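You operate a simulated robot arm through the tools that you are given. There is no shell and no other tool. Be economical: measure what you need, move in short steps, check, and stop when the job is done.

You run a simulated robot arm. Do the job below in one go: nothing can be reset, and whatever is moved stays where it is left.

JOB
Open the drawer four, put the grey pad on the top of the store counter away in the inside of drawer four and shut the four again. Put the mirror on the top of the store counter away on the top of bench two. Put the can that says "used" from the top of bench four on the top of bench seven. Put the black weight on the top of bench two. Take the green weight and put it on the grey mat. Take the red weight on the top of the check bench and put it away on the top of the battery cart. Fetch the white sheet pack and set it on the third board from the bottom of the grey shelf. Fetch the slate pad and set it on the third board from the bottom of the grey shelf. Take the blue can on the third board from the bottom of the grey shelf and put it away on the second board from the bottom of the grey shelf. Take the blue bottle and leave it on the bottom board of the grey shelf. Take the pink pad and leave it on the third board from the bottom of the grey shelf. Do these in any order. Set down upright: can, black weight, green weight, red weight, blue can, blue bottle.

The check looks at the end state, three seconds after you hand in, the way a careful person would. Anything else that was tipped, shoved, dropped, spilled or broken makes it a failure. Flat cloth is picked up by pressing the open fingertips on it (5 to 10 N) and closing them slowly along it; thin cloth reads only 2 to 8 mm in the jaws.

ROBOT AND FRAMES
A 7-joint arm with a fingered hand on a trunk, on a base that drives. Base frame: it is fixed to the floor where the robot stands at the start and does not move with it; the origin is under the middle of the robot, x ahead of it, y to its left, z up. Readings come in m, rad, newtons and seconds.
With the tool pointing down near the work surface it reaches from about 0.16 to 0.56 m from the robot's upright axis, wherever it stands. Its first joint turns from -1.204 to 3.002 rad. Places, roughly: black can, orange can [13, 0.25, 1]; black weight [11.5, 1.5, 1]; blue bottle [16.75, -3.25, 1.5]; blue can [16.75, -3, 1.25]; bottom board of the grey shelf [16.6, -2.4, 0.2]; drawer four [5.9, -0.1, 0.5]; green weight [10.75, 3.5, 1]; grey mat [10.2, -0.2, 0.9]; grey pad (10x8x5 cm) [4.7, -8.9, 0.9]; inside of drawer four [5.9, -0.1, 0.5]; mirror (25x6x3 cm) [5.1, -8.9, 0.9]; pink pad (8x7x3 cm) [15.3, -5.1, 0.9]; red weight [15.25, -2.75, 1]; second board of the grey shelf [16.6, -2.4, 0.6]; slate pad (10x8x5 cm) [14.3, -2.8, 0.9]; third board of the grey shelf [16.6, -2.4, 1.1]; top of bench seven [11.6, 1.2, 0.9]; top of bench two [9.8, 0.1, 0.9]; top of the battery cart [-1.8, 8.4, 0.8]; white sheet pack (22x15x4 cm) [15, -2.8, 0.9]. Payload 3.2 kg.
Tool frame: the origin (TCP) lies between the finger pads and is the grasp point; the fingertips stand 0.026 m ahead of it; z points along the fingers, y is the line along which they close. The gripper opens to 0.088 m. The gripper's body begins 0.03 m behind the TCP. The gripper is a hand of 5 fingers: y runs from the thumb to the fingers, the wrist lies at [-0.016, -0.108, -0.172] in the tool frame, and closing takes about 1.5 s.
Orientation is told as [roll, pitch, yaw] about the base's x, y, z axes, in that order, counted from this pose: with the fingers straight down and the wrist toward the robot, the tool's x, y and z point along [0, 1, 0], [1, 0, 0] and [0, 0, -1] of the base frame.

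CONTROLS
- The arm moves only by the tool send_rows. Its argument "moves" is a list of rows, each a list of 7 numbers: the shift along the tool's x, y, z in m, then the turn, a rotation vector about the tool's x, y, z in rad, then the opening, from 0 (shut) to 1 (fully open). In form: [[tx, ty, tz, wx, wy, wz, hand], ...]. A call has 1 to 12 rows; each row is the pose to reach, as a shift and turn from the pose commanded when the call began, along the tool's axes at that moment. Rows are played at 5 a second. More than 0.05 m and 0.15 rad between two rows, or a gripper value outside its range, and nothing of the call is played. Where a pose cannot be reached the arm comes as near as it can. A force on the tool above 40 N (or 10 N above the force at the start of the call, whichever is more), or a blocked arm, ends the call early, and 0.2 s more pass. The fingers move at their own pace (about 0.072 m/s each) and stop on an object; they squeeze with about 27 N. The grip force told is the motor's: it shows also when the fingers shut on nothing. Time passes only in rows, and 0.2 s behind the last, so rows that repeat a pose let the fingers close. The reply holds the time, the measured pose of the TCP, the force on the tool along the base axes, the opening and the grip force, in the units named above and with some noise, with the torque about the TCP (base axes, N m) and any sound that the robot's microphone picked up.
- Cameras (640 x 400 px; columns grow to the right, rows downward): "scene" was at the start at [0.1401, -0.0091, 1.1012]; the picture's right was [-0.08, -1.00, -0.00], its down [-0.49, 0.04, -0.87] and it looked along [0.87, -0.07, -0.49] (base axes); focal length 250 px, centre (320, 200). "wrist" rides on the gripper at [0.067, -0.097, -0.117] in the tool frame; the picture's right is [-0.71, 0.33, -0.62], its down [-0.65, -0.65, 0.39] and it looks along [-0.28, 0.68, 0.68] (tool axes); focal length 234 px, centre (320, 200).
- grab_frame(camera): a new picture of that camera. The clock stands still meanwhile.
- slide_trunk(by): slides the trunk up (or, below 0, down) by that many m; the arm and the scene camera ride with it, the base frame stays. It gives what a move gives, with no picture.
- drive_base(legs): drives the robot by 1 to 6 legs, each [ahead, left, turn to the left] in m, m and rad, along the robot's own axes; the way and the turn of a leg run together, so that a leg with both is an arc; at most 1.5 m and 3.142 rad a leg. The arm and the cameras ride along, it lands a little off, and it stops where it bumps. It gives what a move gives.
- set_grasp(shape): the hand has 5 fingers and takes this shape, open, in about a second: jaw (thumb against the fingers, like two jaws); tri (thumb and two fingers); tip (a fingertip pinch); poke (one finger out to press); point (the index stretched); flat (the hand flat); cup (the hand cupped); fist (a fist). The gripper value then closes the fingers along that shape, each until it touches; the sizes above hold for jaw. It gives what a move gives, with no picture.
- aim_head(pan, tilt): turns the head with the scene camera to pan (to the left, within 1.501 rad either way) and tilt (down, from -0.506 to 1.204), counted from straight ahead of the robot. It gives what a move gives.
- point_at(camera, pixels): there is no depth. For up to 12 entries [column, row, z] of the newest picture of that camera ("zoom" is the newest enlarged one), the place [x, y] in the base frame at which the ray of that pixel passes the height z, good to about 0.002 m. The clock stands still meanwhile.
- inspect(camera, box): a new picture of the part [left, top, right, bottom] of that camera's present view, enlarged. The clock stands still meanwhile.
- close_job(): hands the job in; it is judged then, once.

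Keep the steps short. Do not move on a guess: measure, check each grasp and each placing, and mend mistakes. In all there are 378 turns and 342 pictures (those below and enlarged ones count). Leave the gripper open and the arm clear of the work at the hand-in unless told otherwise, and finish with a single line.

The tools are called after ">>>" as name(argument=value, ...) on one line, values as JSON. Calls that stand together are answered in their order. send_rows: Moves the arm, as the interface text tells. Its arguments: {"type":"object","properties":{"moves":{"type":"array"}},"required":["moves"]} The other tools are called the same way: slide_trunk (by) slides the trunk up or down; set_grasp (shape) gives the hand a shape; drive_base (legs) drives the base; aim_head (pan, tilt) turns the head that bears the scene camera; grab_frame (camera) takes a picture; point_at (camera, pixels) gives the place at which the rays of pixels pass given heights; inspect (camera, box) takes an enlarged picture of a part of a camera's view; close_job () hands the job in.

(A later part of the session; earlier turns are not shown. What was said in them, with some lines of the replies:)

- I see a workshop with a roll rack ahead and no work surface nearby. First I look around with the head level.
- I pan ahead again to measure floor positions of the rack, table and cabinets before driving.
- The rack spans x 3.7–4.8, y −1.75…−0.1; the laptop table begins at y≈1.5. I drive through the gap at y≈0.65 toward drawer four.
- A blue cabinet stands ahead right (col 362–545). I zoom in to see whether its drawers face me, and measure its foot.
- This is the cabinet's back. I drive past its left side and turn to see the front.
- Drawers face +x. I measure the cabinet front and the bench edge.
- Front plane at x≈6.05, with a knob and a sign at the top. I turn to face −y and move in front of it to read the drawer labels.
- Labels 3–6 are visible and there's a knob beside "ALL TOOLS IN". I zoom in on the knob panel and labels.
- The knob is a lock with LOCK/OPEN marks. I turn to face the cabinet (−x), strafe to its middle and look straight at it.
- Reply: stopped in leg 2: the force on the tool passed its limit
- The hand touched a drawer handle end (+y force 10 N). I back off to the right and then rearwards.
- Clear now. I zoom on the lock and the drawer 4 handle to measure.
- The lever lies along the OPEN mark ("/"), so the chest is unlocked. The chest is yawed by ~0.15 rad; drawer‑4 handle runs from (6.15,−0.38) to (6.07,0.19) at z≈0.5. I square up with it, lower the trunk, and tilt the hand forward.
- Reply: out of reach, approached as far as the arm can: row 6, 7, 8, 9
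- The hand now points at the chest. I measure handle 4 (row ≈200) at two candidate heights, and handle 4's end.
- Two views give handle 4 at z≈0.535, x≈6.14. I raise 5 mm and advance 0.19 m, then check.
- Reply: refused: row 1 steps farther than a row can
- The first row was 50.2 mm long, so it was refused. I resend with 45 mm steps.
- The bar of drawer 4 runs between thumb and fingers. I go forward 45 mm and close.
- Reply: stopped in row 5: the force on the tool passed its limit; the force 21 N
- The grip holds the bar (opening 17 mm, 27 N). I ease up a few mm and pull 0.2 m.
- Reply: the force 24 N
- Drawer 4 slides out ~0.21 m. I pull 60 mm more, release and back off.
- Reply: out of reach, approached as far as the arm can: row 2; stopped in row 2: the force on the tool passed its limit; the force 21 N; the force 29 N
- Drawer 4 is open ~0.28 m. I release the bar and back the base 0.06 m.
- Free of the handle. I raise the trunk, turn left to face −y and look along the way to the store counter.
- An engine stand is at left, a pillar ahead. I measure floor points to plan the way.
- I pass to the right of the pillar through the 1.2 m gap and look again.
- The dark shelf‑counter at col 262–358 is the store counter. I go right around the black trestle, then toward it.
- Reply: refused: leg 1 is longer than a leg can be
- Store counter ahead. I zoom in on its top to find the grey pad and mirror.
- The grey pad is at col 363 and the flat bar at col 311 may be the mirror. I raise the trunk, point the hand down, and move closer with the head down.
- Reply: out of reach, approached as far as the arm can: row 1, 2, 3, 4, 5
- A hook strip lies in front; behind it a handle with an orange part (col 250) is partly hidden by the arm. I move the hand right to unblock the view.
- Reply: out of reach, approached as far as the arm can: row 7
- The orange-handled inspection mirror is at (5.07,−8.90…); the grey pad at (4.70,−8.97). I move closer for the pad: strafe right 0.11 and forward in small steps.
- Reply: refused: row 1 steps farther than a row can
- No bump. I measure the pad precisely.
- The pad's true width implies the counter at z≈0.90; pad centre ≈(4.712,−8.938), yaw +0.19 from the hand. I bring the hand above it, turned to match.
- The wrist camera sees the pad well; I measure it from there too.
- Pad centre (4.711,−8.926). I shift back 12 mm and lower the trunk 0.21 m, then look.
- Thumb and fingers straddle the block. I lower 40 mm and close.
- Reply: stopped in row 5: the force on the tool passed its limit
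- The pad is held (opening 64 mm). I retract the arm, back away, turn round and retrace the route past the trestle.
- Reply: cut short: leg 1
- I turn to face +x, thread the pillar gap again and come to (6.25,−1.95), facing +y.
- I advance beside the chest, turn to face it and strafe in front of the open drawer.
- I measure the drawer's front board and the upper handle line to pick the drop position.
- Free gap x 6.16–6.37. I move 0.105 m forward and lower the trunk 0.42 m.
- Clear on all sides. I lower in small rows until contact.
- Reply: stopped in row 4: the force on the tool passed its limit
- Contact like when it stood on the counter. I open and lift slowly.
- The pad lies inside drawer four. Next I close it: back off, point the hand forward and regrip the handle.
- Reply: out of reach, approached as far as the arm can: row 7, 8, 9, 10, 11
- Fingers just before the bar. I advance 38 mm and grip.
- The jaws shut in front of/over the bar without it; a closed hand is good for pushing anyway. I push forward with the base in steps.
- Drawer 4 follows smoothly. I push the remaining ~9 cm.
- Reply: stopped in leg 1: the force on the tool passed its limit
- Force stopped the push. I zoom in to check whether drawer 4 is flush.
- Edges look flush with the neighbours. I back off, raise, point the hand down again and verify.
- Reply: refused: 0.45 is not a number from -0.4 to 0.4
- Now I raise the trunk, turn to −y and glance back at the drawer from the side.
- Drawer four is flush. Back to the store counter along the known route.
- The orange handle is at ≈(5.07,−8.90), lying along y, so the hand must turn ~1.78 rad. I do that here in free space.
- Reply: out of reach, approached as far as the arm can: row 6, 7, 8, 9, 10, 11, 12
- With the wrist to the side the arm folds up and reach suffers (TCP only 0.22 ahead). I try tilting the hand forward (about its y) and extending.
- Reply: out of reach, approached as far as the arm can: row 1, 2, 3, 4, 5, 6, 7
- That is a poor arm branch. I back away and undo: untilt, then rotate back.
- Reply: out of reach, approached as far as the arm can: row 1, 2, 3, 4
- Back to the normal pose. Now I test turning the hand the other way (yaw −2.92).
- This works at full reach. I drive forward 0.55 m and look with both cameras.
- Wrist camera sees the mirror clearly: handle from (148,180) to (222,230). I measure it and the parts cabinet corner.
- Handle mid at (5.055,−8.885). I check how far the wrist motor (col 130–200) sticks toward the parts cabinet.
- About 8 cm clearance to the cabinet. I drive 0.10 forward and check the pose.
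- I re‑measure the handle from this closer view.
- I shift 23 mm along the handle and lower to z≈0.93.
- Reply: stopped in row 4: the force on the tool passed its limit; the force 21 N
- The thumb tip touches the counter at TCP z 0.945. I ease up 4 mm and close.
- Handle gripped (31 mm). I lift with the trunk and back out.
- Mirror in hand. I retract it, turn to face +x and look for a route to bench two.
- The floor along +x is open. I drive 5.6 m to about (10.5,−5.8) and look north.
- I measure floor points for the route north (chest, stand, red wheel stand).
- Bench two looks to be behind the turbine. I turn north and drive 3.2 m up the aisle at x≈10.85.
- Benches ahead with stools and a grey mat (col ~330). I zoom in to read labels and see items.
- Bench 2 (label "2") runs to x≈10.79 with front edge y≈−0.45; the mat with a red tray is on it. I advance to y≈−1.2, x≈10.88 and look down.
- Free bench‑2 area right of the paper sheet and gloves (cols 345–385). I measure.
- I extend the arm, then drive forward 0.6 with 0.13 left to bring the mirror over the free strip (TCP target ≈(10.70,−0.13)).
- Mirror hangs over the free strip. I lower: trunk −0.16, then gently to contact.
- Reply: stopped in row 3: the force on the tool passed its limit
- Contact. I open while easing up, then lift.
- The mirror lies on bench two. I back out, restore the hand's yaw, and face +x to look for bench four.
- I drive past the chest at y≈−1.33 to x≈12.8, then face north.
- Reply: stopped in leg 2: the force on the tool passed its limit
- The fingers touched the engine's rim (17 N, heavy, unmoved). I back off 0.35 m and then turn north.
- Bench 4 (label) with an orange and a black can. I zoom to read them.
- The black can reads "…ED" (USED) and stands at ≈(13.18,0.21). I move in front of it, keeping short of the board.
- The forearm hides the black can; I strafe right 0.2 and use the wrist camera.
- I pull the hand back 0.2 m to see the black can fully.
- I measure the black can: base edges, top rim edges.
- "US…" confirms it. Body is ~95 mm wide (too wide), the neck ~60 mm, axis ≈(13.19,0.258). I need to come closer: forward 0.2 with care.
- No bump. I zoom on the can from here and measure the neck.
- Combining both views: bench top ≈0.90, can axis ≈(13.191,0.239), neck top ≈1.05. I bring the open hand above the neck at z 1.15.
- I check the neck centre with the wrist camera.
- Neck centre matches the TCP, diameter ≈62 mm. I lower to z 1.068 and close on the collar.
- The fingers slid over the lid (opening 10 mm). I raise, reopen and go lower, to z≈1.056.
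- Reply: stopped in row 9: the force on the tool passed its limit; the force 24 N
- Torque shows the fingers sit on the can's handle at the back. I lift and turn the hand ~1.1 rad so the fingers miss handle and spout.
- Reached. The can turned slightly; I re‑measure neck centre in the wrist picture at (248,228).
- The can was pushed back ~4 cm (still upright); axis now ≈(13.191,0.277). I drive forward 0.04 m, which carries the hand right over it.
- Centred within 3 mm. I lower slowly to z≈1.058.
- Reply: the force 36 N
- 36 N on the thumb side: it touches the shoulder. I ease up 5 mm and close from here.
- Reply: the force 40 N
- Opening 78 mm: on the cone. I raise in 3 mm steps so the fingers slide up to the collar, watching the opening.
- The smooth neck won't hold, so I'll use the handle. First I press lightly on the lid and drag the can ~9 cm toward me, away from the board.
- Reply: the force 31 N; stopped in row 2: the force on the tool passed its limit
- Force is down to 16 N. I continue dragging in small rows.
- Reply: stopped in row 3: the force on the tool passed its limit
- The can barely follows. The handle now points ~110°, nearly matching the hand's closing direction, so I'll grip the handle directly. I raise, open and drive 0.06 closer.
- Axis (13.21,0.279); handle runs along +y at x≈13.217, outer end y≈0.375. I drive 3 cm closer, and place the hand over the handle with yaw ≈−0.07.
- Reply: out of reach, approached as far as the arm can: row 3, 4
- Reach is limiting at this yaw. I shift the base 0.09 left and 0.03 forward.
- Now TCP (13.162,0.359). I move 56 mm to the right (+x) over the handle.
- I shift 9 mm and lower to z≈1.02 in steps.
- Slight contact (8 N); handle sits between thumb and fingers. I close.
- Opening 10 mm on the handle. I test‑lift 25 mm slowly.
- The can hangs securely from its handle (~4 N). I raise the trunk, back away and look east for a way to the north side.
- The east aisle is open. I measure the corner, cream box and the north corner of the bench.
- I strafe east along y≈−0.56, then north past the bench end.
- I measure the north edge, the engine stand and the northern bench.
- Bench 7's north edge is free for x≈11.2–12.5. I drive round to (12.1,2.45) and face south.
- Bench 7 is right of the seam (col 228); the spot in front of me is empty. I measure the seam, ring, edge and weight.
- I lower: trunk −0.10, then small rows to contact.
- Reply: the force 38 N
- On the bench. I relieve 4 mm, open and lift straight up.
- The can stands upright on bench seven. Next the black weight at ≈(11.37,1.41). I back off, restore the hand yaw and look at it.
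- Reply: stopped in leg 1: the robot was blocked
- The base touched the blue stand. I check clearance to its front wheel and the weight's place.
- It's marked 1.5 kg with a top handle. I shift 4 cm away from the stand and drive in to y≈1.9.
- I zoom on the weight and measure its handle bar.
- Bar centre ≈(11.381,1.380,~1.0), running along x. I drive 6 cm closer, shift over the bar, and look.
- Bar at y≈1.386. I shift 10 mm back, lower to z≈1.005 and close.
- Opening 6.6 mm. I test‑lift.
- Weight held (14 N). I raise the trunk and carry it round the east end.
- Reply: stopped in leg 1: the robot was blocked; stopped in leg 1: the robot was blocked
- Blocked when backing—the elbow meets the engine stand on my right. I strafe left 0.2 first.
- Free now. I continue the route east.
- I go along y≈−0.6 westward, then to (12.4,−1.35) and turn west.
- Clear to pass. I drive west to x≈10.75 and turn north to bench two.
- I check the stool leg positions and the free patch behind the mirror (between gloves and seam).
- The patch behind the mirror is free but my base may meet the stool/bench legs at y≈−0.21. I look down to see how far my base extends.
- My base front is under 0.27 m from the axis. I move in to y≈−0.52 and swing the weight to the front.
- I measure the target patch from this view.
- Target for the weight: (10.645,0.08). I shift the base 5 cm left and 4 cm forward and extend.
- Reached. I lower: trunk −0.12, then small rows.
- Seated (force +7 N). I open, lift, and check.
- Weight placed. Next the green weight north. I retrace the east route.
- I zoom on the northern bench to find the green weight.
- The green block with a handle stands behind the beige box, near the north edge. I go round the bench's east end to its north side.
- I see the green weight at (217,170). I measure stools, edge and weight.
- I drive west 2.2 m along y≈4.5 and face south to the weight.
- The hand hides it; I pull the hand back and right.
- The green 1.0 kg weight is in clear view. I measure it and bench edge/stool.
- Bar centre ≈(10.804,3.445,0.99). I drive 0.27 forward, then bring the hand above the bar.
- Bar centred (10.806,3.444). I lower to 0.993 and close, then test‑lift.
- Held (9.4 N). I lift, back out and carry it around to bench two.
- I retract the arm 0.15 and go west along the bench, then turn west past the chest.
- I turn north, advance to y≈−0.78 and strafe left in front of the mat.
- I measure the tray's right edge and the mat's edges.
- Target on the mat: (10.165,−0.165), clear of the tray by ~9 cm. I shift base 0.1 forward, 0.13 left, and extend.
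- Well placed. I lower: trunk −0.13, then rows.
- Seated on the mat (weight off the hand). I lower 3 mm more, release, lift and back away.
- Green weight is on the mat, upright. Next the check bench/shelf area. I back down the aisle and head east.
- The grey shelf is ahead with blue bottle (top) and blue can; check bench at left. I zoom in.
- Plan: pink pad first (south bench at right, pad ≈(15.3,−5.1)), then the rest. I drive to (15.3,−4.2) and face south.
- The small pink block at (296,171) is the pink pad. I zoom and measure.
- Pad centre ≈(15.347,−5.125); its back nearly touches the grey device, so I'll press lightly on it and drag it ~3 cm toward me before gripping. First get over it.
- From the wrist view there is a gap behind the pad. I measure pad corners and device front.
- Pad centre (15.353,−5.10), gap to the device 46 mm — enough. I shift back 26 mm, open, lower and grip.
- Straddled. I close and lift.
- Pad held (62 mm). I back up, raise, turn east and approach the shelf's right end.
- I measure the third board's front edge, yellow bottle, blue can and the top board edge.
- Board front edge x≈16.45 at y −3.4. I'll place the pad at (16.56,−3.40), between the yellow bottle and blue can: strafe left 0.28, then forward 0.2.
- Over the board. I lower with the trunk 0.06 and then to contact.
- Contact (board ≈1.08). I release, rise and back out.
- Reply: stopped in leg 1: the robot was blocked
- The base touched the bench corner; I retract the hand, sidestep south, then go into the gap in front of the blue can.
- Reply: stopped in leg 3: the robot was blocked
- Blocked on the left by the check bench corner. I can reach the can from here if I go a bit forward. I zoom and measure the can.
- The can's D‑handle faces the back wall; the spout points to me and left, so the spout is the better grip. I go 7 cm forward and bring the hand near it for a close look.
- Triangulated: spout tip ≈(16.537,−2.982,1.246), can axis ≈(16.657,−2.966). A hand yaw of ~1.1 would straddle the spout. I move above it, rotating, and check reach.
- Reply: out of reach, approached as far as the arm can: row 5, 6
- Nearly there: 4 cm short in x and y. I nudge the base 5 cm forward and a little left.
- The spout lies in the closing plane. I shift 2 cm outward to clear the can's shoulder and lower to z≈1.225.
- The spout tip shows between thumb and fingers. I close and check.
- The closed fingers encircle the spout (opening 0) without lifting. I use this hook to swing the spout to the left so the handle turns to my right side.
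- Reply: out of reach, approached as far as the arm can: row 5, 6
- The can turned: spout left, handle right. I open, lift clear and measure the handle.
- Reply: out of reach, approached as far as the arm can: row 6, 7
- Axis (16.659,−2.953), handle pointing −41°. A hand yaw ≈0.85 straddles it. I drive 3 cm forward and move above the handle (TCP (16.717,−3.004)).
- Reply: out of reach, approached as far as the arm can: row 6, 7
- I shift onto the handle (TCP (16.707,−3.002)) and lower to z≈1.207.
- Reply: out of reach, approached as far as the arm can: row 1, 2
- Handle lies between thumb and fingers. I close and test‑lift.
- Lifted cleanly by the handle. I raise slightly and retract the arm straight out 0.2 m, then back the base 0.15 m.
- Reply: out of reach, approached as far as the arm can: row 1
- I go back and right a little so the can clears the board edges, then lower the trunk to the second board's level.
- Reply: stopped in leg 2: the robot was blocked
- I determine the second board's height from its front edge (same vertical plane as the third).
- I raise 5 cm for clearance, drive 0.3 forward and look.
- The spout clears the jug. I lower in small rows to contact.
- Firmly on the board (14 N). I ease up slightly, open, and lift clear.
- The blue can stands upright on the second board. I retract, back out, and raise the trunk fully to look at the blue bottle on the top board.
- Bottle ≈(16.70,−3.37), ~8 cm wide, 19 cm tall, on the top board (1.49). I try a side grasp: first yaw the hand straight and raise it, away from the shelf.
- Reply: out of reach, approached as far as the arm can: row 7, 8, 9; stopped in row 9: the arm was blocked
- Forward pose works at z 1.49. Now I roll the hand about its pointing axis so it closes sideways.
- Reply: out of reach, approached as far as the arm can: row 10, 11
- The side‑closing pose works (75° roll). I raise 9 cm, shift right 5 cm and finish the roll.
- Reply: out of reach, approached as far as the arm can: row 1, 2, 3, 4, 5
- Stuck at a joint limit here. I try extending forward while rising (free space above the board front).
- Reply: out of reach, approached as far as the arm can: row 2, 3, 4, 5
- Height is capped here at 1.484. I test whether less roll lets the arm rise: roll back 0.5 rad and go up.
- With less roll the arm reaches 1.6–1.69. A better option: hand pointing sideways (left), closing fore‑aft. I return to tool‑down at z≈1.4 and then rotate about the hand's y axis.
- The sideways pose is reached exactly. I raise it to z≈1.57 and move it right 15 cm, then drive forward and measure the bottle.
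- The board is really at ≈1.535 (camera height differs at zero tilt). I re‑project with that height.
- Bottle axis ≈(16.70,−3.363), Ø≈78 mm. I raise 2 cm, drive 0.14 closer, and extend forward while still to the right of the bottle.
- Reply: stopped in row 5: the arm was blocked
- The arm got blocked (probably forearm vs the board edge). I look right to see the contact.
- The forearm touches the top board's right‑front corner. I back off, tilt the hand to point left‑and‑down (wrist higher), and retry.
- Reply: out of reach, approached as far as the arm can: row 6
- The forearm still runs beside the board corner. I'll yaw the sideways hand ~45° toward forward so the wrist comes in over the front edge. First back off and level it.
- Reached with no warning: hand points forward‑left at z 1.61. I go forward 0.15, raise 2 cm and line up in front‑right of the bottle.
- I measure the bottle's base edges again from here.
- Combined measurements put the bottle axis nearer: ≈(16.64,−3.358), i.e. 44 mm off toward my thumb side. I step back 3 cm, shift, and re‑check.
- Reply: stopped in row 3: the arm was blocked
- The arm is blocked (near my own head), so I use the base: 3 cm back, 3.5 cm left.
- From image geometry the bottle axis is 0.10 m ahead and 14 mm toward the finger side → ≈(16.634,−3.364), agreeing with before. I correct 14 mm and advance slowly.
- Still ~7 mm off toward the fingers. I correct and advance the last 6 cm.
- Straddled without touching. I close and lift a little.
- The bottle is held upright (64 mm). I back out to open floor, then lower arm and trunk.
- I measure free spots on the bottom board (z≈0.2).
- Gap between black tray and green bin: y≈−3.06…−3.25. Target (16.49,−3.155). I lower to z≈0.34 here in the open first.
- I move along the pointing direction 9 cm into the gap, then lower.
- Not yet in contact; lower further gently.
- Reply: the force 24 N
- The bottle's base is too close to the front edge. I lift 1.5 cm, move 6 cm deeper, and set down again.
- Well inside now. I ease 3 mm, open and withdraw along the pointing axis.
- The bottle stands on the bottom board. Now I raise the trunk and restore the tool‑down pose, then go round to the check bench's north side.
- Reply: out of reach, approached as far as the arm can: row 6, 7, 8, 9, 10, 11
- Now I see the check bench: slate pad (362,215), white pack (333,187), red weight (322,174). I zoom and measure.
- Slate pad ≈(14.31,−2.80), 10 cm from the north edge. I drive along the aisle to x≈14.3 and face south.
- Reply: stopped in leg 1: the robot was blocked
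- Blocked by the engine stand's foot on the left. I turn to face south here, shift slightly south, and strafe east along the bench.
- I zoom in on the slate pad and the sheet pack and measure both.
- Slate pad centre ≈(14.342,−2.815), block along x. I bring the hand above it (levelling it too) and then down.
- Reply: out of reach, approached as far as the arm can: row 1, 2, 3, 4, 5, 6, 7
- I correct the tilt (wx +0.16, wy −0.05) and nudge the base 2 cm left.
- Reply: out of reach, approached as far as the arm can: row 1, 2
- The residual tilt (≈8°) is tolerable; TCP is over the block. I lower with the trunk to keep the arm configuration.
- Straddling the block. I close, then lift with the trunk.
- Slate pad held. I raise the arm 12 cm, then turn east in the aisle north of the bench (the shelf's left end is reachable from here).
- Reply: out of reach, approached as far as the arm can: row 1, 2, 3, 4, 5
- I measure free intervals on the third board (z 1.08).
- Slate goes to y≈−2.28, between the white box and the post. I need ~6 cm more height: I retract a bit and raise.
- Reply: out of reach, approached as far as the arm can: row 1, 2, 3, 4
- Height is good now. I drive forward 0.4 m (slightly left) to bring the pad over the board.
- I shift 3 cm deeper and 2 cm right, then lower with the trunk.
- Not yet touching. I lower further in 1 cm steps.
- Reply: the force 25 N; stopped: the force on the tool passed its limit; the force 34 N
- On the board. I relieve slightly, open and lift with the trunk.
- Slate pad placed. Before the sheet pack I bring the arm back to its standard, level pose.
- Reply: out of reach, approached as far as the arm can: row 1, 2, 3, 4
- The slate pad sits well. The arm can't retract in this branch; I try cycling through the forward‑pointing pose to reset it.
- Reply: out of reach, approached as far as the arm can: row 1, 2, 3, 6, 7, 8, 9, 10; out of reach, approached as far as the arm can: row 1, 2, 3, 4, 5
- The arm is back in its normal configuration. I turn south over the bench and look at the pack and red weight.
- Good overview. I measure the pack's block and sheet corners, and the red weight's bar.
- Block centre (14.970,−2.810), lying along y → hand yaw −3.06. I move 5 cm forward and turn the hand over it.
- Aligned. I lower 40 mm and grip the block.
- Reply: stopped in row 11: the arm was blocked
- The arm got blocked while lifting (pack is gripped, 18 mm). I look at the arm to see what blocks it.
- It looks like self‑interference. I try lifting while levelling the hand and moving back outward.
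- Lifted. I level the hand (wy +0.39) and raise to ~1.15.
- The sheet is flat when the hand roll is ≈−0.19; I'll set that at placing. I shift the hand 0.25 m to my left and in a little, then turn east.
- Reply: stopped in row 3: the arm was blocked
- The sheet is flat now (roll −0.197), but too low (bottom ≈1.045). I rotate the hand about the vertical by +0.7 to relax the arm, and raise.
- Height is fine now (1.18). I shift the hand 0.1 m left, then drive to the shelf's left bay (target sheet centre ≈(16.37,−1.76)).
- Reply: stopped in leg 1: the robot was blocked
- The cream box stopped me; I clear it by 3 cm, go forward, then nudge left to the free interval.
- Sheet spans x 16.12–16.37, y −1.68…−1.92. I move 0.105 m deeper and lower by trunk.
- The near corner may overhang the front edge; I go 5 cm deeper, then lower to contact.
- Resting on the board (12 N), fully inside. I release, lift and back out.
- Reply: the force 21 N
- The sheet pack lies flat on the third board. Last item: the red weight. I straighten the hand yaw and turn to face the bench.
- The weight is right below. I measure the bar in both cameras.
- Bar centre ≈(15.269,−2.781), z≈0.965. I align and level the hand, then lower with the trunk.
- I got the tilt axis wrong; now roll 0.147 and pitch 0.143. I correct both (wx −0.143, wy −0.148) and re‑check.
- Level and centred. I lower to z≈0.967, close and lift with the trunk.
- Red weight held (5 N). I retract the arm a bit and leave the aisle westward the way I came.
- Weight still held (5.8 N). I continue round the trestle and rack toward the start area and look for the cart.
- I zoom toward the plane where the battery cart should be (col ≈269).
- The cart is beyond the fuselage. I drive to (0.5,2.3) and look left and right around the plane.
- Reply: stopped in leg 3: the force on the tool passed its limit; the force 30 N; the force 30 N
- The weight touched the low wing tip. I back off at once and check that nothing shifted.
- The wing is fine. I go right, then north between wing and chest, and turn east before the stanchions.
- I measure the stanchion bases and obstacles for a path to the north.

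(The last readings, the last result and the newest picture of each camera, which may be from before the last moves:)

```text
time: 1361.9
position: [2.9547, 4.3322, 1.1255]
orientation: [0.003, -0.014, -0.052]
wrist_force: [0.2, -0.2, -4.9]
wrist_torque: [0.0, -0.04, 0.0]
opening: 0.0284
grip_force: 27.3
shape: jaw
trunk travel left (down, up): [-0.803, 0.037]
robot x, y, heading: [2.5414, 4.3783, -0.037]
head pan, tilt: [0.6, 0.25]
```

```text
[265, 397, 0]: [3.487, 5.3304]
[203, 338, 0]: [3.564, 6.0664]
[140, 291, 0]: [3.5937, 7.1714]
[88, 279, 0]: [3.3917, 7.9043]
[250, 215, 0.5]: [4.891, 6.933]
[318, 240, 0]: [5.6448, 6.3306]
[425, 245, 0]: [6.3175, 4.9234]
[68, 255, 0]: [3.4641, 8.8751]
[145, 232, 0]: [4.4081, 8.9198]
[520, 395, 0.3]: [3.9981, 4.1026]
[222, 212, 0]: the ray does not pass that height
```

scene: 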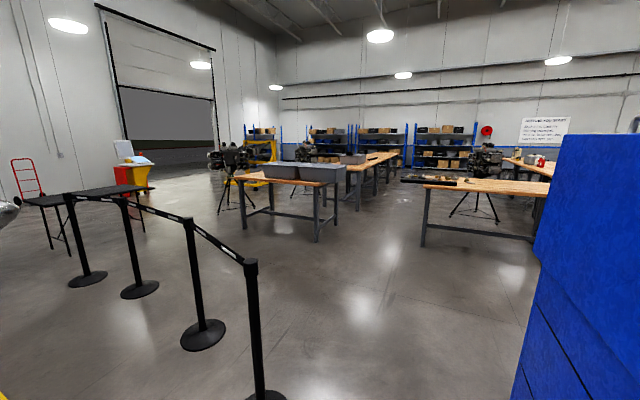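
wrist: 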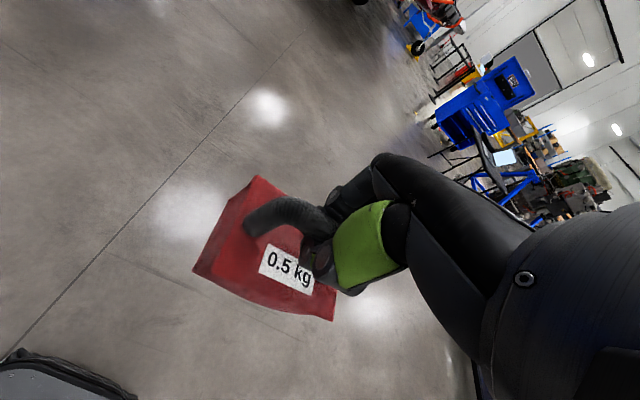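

Stanchions at x≈3.5 up to y≈7.9, a table near y≈8.9. I go to (4.25,4.75), turn north and drive up the corridor to y≈7.7.

>>> drive_base(legs=[[1.3, 0.15, 0], [0.42, 0.3, 0], [0, 0, 1.6], [1.4, 0, 0], [1.3, 0, 0]])

>>> aim_head(pan=0.7, tilt=0.2)

>>> grab_frame(camera="scene")

```text
time: 1387.7
position: [4.3192, 7.8496, 1.1251]
orientation: [0.003, -0.014, 1.559]
wrist_force: [-0.5, -0.1, -4.8]
wrist_torque: [0.03, -0.03, 0.0]
opening: 0.0283
grip_force: 26.8
shape: jaw
trunk travel left (down, up): [-0.803, 0.037]
robot x, y, heading: [4.2858, 7.4389, 1.572]
head pan, tilt: [0.6, 0.25]
```

```text
time: 1388.3
position: [4.3191, 7.8501, 1.1249]
orientation: [0.004, -0.013, 1.559]
wrist_force: [0.0, 0.1, -4.8]
wrist_torque: [0.0, -0.05, 0.0]
opening: 0.0284
grip_force: 27.3
shape: jaw
trunk travel left (down, up): [-0.803, 0.037]
robot x, y, heading: [4.2873, 7.4382, 1.573]
head pan, tilt: [0.7, 0.201]
```

```text
32 pictures are left
```

scene: 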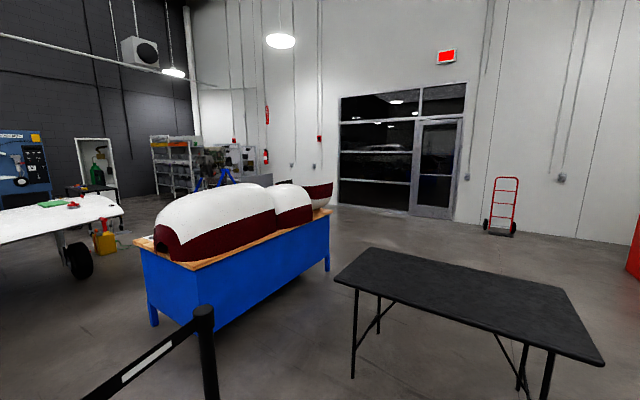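

The battery cart should be near (101,181). I zoom in and measure the path.

>>> inspect(camera="scene", box=[0, 120, 200, 290])

>>> point_at(camera="scene", pixels=[[154, 325, 0], [327, 270, 0], [80, 277, 0], [125, 210, 0.95], [105, 253, 0], [353, 375, 0], [145, 300, 0.3], [190, 330, 0.2], [75, 186, 0.8], [107, 187, 0.8]])

```text
2.35 times, centred on (100, 205) of scene
```

zoom: 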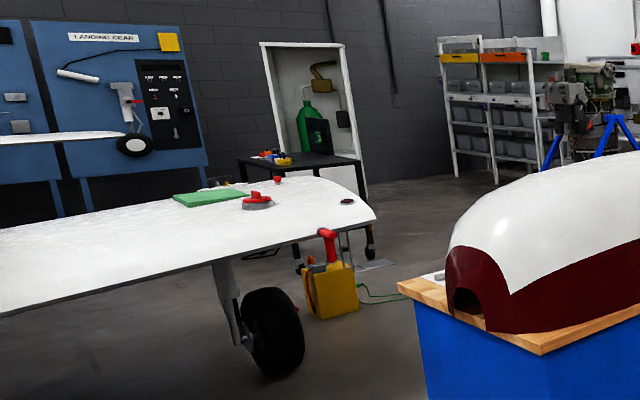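

```text
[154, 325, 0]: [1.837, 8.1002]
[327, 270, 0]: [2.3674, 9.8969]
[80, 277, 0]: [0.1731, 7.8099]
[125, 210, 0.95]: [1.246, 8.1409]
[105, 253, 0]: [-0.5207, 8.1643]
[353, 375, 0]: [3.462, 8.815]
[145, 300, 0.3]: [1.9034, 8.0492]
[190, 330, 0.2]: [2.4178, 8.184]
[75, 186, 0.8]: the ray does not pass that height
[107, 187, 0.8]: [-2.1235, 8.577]
```

Route: through the gap at y≈8.35, north along x≈2.95, then west beyond the blue workbench.

>>> drive_base(legs=[[0.9, 0.05, 0], [0, 0, 1.57], [1.25, 0, 0], [0, 0, -1.57], [1.2, 0, 0], [1.15, 0, 0]])

>>> aim_head(pan=1.3, tilt=0.3)

>>> grab_frame(camera="scene")

```text
time: 1402.0
position: [2.684, 8.379, 1.1209]
orientation: [-0.004, 0.003, 3.125]
wrist_force: [17.5, 2.3, -1.7]
wrist_torque: [0.0, 0.41, -0.26]
opening: 0.0257
grip_force: 27.3
shape: jaw
trunk travel left (down, up): [-0.803, 0.037]
robot x, y, heading: [3.085, 8.3468, 3.133]
head pan, tilt: [0.7, 0.201]
stopped in leg 3: the force on the tool passed its limit (the readings are from after the stop); the commanded pose is now the measured one
```

```text
time: 1403.0
position: [2.6825, 8.3786, 1.1228]
orientation: [-0.002, 0.0, 3.125]
wrist_force: [21.0, 2.4, -7.7]
wrist_torque: [-0.03, 0.16, -0.27]
opening: 0.0253
grip_force: 26.1
shape: jaw
trunk travel left (down, up): [-0.803, 0.037]
robot x, y, heading: [3.0818, 8.3433, 3.13]
head pan, tilt: [1.3, 0.3]
```

```text
30 pictures are left
```

scene: 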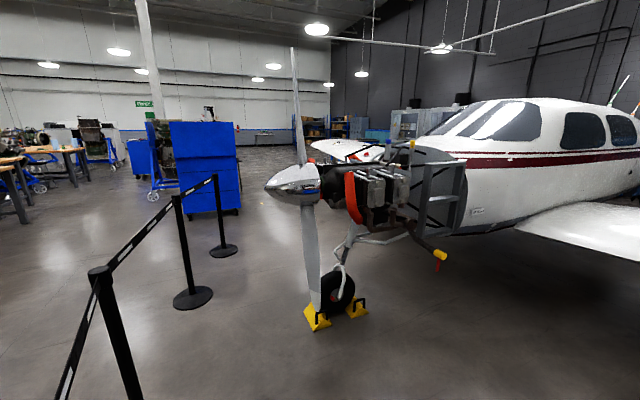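

The weight touched a cowling on the workbench. I back off 0.25 m and look at it.

>>> drive_base(legs=[[-0.25, 0, 0]])

>>> aim_head(pan=-0.3, tilt=0.4)

>>> grab_frame(camera="scene")

```text
time: 1404.8
position: [2.923, 8.3777, 1.1196]
orientation: [-0.001, 0.002, 3.121]
wrist_force: [0.5, 0.4, -5.2]
wrist_torque: [0.02, 0.0, -0.06]
opening: 0.0283
grip_force: 27.4
shape: jaw
trunk travel left (down, up): [-0.803, 0.037]
robot x, y, heading: [3.3339, 8.347, 3.131]
head pan, tilt: [1.3, 0.3]
```

```text
time: 1406.5
position: [2.9229, 8.3765, 1.1206]
orientation: [-0.001, 0.002, 3.123]
wrist_force: [0.2, -0.3, -4.5]
wrist_torque: [0.01, 0.06, 0.01]
opening: 0.0281
grip_force: 26.8
shape: jaw
trunk travel left (down, up): [-0.803, 0.037]
robot x, y, heading: [3.3299, 8.3449, 3.134]
head pan, tilt: [-0.3, 0.4]
```

```text
29 pictures are left
```

scene: 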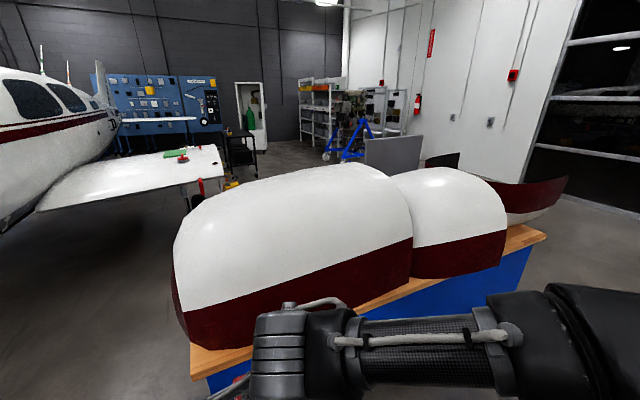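

The cowling stands unmoved. I turn north, sidestep into the gap at x≈3.06 and go north.

>>> drive_base(legs=[[0, 0, -1.57], [0, 0.27, 0], [1.2, 0, 0], [1.1, 0, 0], [0, 0, 1.57]])

>>> aim_head(pan=0.1, tilt=0.25)

>>> grab_frame(camera="scene")

```text
time: 1427.0
position: [2.6453, 10.6554, 1.1213]
orientation: [-0.001, 0.001, -3.127]
wrist_force: [0.8, -0.4, -4.8]
wrist_torque: [0.03, 0.0, 0.01]
opening: 0.0281
grip_force: 27.4
shape: jaw
trunk travel left (down, up): [-0.803, 0.037]
robot x, y, heading: [3.0507, 10.6338, -3.115]
head pan, tilt: [-0.3, 0.4]
```

```text
time: 1427.8
position: [2.6451, 10.655, 1.1206]
orientation: [0.0, 0.005, -3.124]
wrist_force: [-0.4, 0.3, -3.9]
wrist_torque: [-0.02, 0.03, 0.01]
opening: 0.0282
grip_force: 26.9
shape: jaw
trunk travel left (down, up): [-0.803, 0.037]
robot x, y, heading: [3.0527, 10.6382, -3.113]
head pan, tilt: [0.099, 0.25]
```

```text
28 pictures are left
```

scene: 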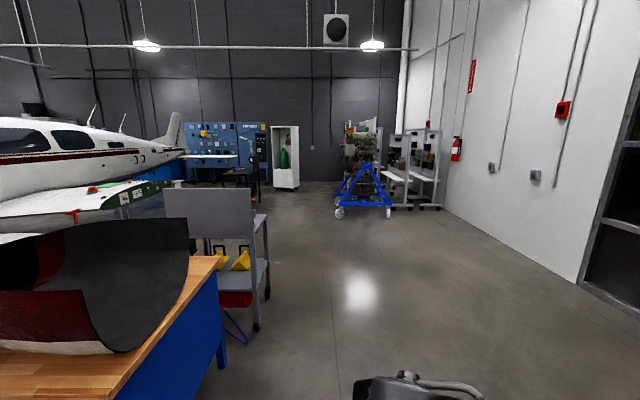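

Clear ahead. I measure the grey trolley and zoom on the cart area.

>>> point_at(camera="scene", pixels=[[257, 327, 0.03], [268, 295, 0.05], [222, 368, 0], [340, 215, 0], [258, 200, 0], [225, 172, 0.8], [257, 172, 0.8]])

>>> inspect(camera="scene", box=[160, 110, 340, 230])

```text
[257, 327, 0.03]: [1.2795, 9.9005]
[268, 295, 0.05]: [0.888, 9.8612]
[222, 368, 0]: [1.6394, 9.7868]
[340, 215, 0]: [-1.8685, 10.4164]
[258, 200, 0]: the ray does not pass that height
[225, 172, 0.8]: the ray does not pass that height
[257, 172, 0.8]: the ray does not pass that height
```

```text
3.33 times, centred on (250, 170) of scene
```

zoom: 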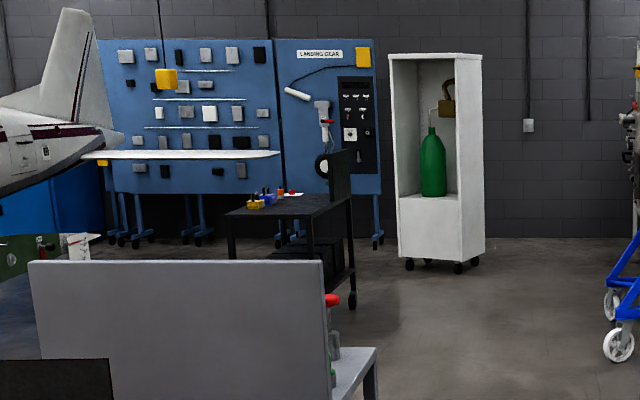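

The cart is the black table with coloured clamps, with an upright panel at its north side; I'll approach from the east. I drive on to (−0.5,10.0).

>>> drive_base(legs=[[1.5, -0.05, 0], [1.5, 0, 0], [0.5, 0.4, 0]])

>>> aim_head(pan=0.7, tilt=0.5)

>>> grab_frame(camera="scene")

```text
refused: leg 1 is longer than a leg can be; nothing moved
```

```text
time: 1428.8
position: [2.6458, 10.6549, 1.1215]
orientation: [-0.002, 0.005, -3.125]
wrist_force: [0.1, -0.4, -5.5]
wrist_torque: [0.03, -0.02, 0.0]
opening: 0.0285
grip_force: 26.4
shape: jaw
trunk travel left (down, up): [-0.803, 0.037]
robot x, y, heading: [3.0524, 10.6338, -3.108]
head pan, tilt: [0.7, 0.499]
```

```text
26 pictures are left
```

scene: 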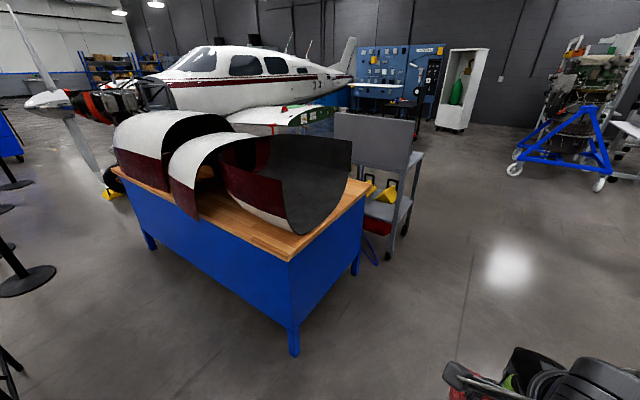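

>>> drive_base(legs=[[1.48, -0.05, 0], [1.48, 0, 0], [0.5, 0.4, 0]])

>>> grab_frame(camera="scene")

```text
time: 1446.3
position: [-0.795, 10.1773, 1.1209]
orientation: [-0.002, 0.002, -3.115]
wrist_force: [-0.4, 0.4, -4.5]
wrist_torque: [0.02, 0.01, 0.0]
opening: 0.0283
grip_force: 27.5
shape: jaw
trunk travel left (down, up): [-0.803, 0.037]
robot x, y, heading: [-0.3869, 10.1614, -3.107]
head pan, tilt: [0.7, 0.499]
```

```text
25 pictures are left
```

scene: 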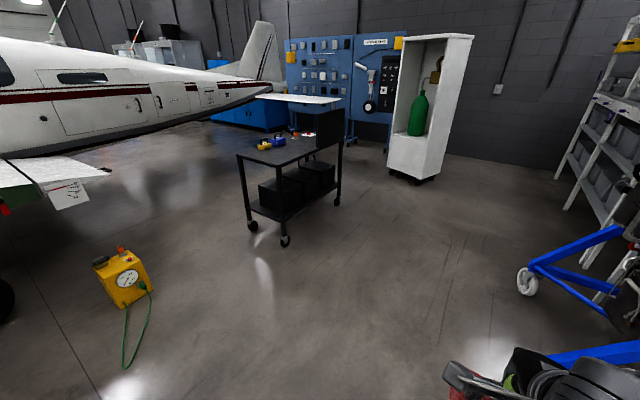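

Good view. I measure the cart top and its items.

>>> point_at(camera="scene", pixels=[[237, 155, 0.8], [281, 168, 0.8], [343, 140, 0.8], [316, 145, 0.8], [264, 148, 0.8], [285, 240, 0.03], [252, 228, 0.03], [335, 203, 0.03], [120, 300, 0.0], [148, 345, 0]])

>>> inspect(camera="scene", box=[225, 95, 355, 185])

```text
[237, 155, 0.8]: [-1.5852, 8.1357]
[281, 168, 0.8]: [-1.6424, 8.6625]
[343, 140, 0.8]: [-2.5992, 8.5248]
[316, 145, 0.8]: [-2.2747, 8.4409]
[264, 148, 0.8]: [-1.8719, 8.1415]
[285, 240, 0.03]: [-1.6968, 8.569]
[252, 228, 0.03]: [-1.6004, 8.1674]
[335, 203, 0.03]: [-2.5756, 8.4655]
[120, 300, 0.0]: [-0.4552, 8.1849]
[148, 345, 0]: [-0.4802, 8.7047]
```

```text
4.44 times, centred on (290, 140) of scene
```

zoom: 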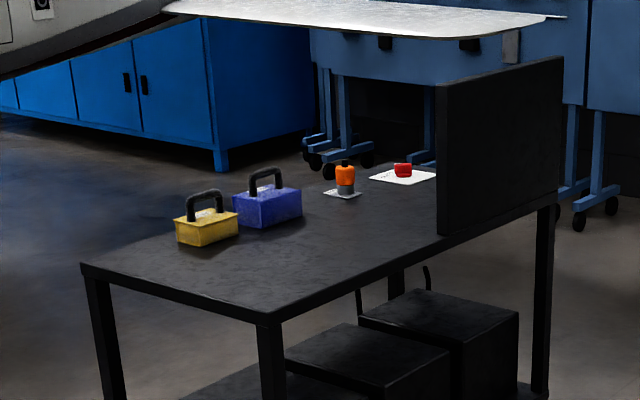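

Free area on the cart's near half; target (−1.82,8.47). I drive to (−1.82,9.35) and face south.

>>> drive_base(legs=[[0.7, 0.35, 0], [0.73, 0.4, 0], [0, 0, 1.54]])

>>> aim_head(pan=0, tilt=0.75)

>>> grab_frame(camera="scene")

```text
time: 1458.3
position: [-1.8258, 8.95, 1.1203]
orientation: [-0.001, 0.005, -1.585]
wrist_force: [-0.3, -1.4, -4.9]
wrist_torque: [0.03, 0.04, 0.01]
opening: 0.0284
grip_force: 26.5
shape: jaw
trunk travel left (down, up): [-0.803, 0.037]
robot x, y, heading: [-1.7954, 9.3538, -1.575]
head pan, tilt: [0.7, 0.499]
```

```text
time: 1459.3
position: [-1.8266, 8.9513, 1.1201]
orientation: [-0.001, 0.004, -1.584]
wrist_force: [0.8, -0.7, -5.0]
wrist_torque: [0.01, 0.02, 0.03]
opening: 0.0283
grip_force: 27.3
shape: jaw
trunk travel left (down, up): [-0.803, 0.037]
robot x, y, heading: [-1.7951, 9.3609, -1.575]
head pan, tilt: [0.0, 0.75]
```

```text
23 pictures are left
```

scene: 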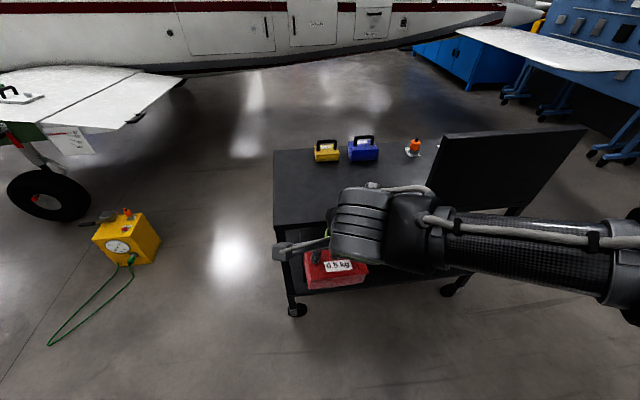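

The upright panel is on the right; I choose a spot near the east/north side so the forearm stays clear. I measure panel and edges.

>>> point_at(camera="scene", pixels=[[276, 228, 0.8], [274, 152, 0.8], [430, 195, 0.8], [443, 138, 1.1], [327, 160, 0.8], [362, 160, 0.8], [300, 222, 0.8]])

```text
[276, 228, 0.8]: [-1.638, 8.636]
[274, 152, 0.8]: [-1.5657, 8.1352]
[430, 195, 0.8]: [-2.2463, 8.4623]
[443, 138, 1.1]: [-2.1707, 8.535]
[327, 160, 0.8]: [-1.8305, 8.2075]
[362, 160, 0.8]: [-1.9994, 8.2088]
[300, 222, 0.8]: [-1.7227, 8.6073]
```

Target (−1.76,8.46). I drive 0.40 forward and 7 cm left, extend 9 cm, and check.

>>> drive_base(legs=[[0.2, 0.067, 0], [0.2, 0, 0]])

>>> send_rows(moves=[[0, 0.045, 0, 0, 0, 0, 0], [0, 0.09, 0, 0, 0, 0, 0]])

>>> grab_frame(camera="scene")

```text
time: 1462.2
position: [-1.7582, 8.5516, 1.1201]
orientation: [-0.001, 0.002, -1.582]
wrist_force: [-0.2, 0.2, -5.3]
wrist_torque: [-0.01, 0.02, -0.01]
opening: 0.0282
grip_force: 26.3
shape: jaw
trunk travel left (down, up): [-0.803, 0.037]
robot x, y, heading: [-1.7267, 8.9592, -1.572]
head pan, tilt: [0.0, 0.75]
```

```text
time: 1462.8
position: [-1.7592, 8.4594, 1.1187]
orientation: [-0.004, 0.007, -1.579]
wrist_force: [0.4, -0.3, -5.0]
wrist_torque: [0.01, 0.01, -0.01]
opening: 0.0282
grip_force: 27.1
shape: jaw
trunk travel left (down, up): [-0.803, 0.037]
robot x, y, heading: [-1.7277, 8.9588, -1.571]
head pan, tilt: [0.0, 0.75]
```

```text
22 pictures are left
```

scene: 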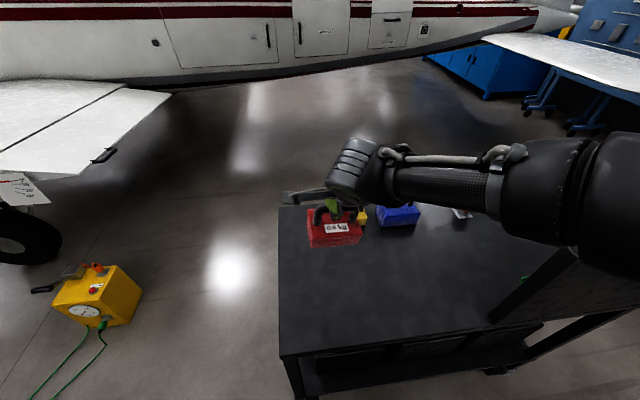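

To keep the elbow clear of the panel I shift 6 cm back and 4 cm left, and lower with the arm rather than the trunk.

>>> drive_base(legs=[[-0.06, 0.04, 0]])

>>> send_rows(moves=[[0, 0, 0.04, 0, 0, 0, 0], [0, 0, 0.08, 0, 0, 0, 0], [0, 0, 0.12, 0, 0, 0, 0], [0, 0, 0.16, 0, 0, 0, 0], [0, 0, 0.19, 0, 0, 0, 0]])

>>> grab_frame(camera="scene")

```text
time: 1463.8
position: [-1.7212, 8.5213, 1.1186]
orientation: [-0.001, 0.004, -1.579]
wrist_force: [-0.2, 0.1, -5.3]
wrist_torque: [-0.01, 0.04, -0.02]
opening: 0.0282
grip_force: 26.8
shape: jaw
trunk travel left (down, up): [-0.803, 0.037]
robot x, y, heading: [-1.6906, 9.0184, -1.572]
head pan, tilt: [0.0, 0.75]
```

```text
time: 1465.0
position: [-1.7215, 8.5136, 0.9444]
orientation: [0.057, -0.012, -1.612]
wrist_force: [-0.7, -0.2, -4.6]
wrist_torque: [0.03, 0.03, 0.04]
opening: 0.0284
grip_force: 27.0
shape: jaw
out of reach, approached as far as the arm can: row 4
trunk travel left (down, up): [-0.803, 0.037]
robot x, y, heading: [-1.6884, 9.0192, -1.568]
head pan, tilt: [0.0, 0.75]
```

```text
21 pictures are left
```

scene: 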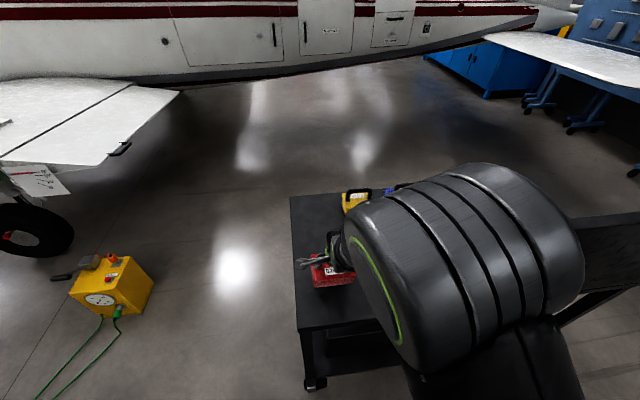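

The arm hit its limit at z 0.944, elbow still high. I lower the remaining ~7 cm with the trunk in steps.

>>> slide_trunk(by=-0.045)

>>> slide_trunk(by=-0.015)

>>> slide_trunk(by=-0.01)

>>> grab_frame(camera="wrist")

```text
time: 1465.9
position: [-1.7235, 8.515, 0.8971]
orientation: [0.054, -0.007, -1.617]
wrist_force: [2.3, -1.2, 0.2]
wrist_torque: [0.02, 0.02, 0.02]
opening: 0.0274
grip_force: 26.9
shape: jaw
trunk travel left (down, up): [-0.758, 0.082]
robot x, y, heading: [-1.6837, 9.0211, -1.57]
head pan, tilt: [0.0, 0.75]
```

```text
time: 1466.7
position: [-1.7248, 8.5088, 0.8887]
orientation: [0.059, -0.033, -1.625]
wrist_force: [1.6, 2.3, 12.9]
wrist_torque: [-0.09, 0.28, -0.06]
opening: 0.0273
grip_force: 26.4
shape: jaw
trunk travel left (down, up): [-0.743, 0.097]
robot x, y, heading: [-1.6857, 9.0162, -1.567]
head pan, tilt: [0.0, 0.75]
stopped: the force on the tool passed its limit (the readings are from after the stop); the commanded pose is now the measured one
```

```text
time: 1467.1
position: [-1.7254, 8.5068, 0.8875]
orientation: [0.062, -0.055, -1.627]
wrist_force: [1.6, 8.1, 18.2]
wrist_torque: [-0.11, 0.45, -0.08]
opening: 0.0274
grip_force: 27.2
shape: jaw
trunk travel left (down, up): [-0.736, 0.104]
robot x, y, heading: [-1.6881, 9.0176, -1.565]
head pan, tilt: [0.0, 0.75]
stopped: the force on the tool passed its limit (the readings are from after the stop); the commanded pose is now the measured one
```

```text
20 pictures are left
```

wrist: 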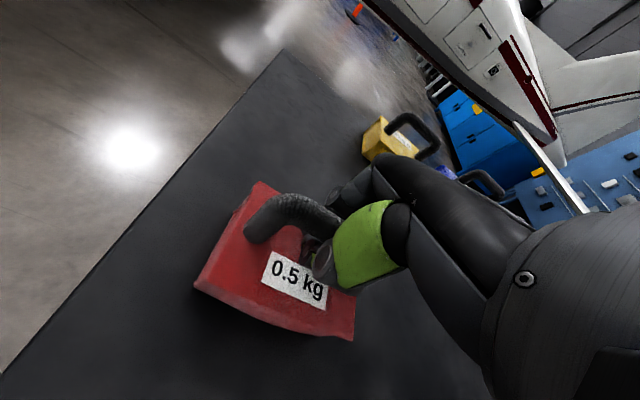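

The weight stands on the cart top. I relieve 5 mm, open, and lift with the trunk.

>>> slide_trunk(by=0.006)

>>> send_rows(moves=[[0, 0, 0, 0, 0, 0, 0.3], [0, 0, 0, 0, 0, 0, 0.6], [0, 0, 0, 0, 0, 0, 1], [0, 0, 0, 0, 0, 0, 1], [0, 0, 0, 0, 0, 0, 1], [0, 0, 0, 0, 0, 0, 1]])

>>> grab_frame(camera="wrist")

```text
time: 1467.7
position: [-1.7252, 8.505, 0.8895]
orientation: [0.061, -0.045, -1.626]
wrist_force: [-0.1, 0.7, -1.9]
wrist_torque: [-0.11, -0.03, 0.01]
opening: 0.0275
grip_force: 26.7
shape: jaw
trunk travel left (down, up): [-0.742, 0.098]
robot x, y, heading: [-1.69, 9.0214, -1.573]
head pan, tilt: [0.0, 0.75]
```

```text
time: 1469.1
position: [-1.7254, 8.5019, 0.8954]
orientation: [0.062, -0.06, -1.628]
wrist_force: [-1.7, -10.3, 32.7]
wrist_torque: [0.93, -0.2, -0.01]
opening: 0.0813
grip_force: 0.0
shape: jaw
trunk travel left (down, up): [-0.742, 0.098]
robot x, y, heading: [-1.6872, 9.0186, -1.572]
head pan, tilt: [0.0, 0.75]
```

```text
19 pictures are left
```

wrist: 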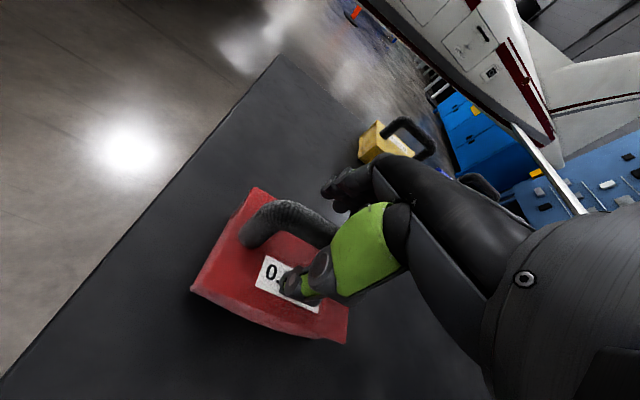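

Open. I lift straight up with the trunk, then back away and check.

>>> slide_trunk(by=0.095)

>>> send_rows(moves=[[0, 0, -0.03, 0, 0, 0, 1], [0, 0, -0.06, 0, 0, 0, 1]])

>>> drive_base(legs=[[-0.5, 0, 0]])

>>> aim_head(pan=0.1, tilt=0.6)

>>> inspect(camera="scene", box=[220, 100, 460, 270])

```text
time: 1470.4
position: [-1.7275, 8.5042, 0.9844]
orientation: [0.06, -0.045, -1.626]
wrist_force: [-0.2, 0.5, 0.3]
wrist_torque: [-0.02, 0.0, 0.0]
opening: 0.0879
grip_force: 0.0
shape: jaw
trunk travel left (down, up): [-0.837, 0.003]
robot x, y, heading: [-1.6894, 9.0181, -1.575]
head pan, tilt: [0.0, 0.75]
```

```text
time: 1471.0
position: [-1.7304, 8.5076, 1.0448]
orientation: [0.06, -0.047, -1.626]
wrist_force: [-0.8, -0.5, -0.3]
wrist_torque: [-0.01, 0.01, 0.0]
opening: 0.0878
grip_force: 0.1
shape: jaw
trunk travel left (down, up): [-0.837, 0.003]
robot x, y, heading: [-1.6888, 9.0172, -1.567]
head pan, tilt: [0.0, 0.75]
```

```text
time: 1473.9
position: [-1.7298, 9.0106, 1.0443]
orientation: [0.06, -0.046, -1.626]
wrist_force: [0.2, -0.5, 0.4]
wrist_torque: [0.0, -0.01, 0.0]
opening: 0.0877
grip_force: 0.0
shape: jaw
trunk travel left (down, up): [-0.837, 0.003]
robot x, y, heading: [-1.6914, 9.5252, -1.573]
head pan, tilt: [0.0, 0.75]
```

```text
time: 1474.6
position: [-1.7305, 9.011, 1.0457]
orientation: [0.06, -0.046, -1.627]
wrist_force: [0.2, 0.3, -0.4]
wrist_torque: [0.02, 0.01, 0.0]
opening: 0.0878
grip_force: 0.0
shape: jaw
trunk travel left (down, up): [-0.837, 0.003]
robot x, y, heading: [-1.691, 9.5198, -1.57]
head pan, tilt: [0.099, 0.6]
```

```text
2.35 times, centred on (340, 185) of scene
```

zoom: 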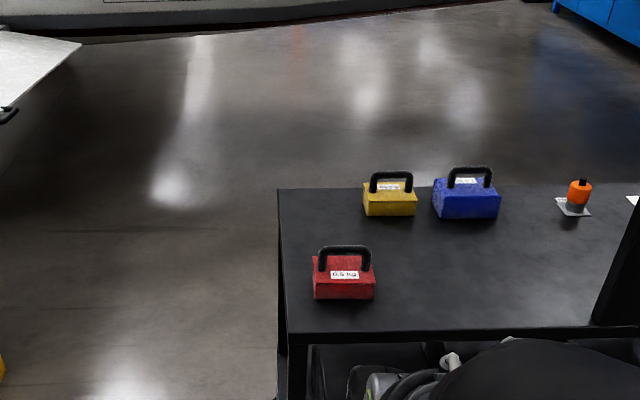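

The red weight stands upright on the battery cart. All eleven jobs are done, the gripper is open and the arm is clear, so I hand in.

>>> close_job()

```text
The job is handed in.
```

All eleven items are at their requested places and drawer four is shut again. I bumped the check bench, engine stands, wing tip and a cowling along the way without visible shifts, and the arm is clear with the gripper open.
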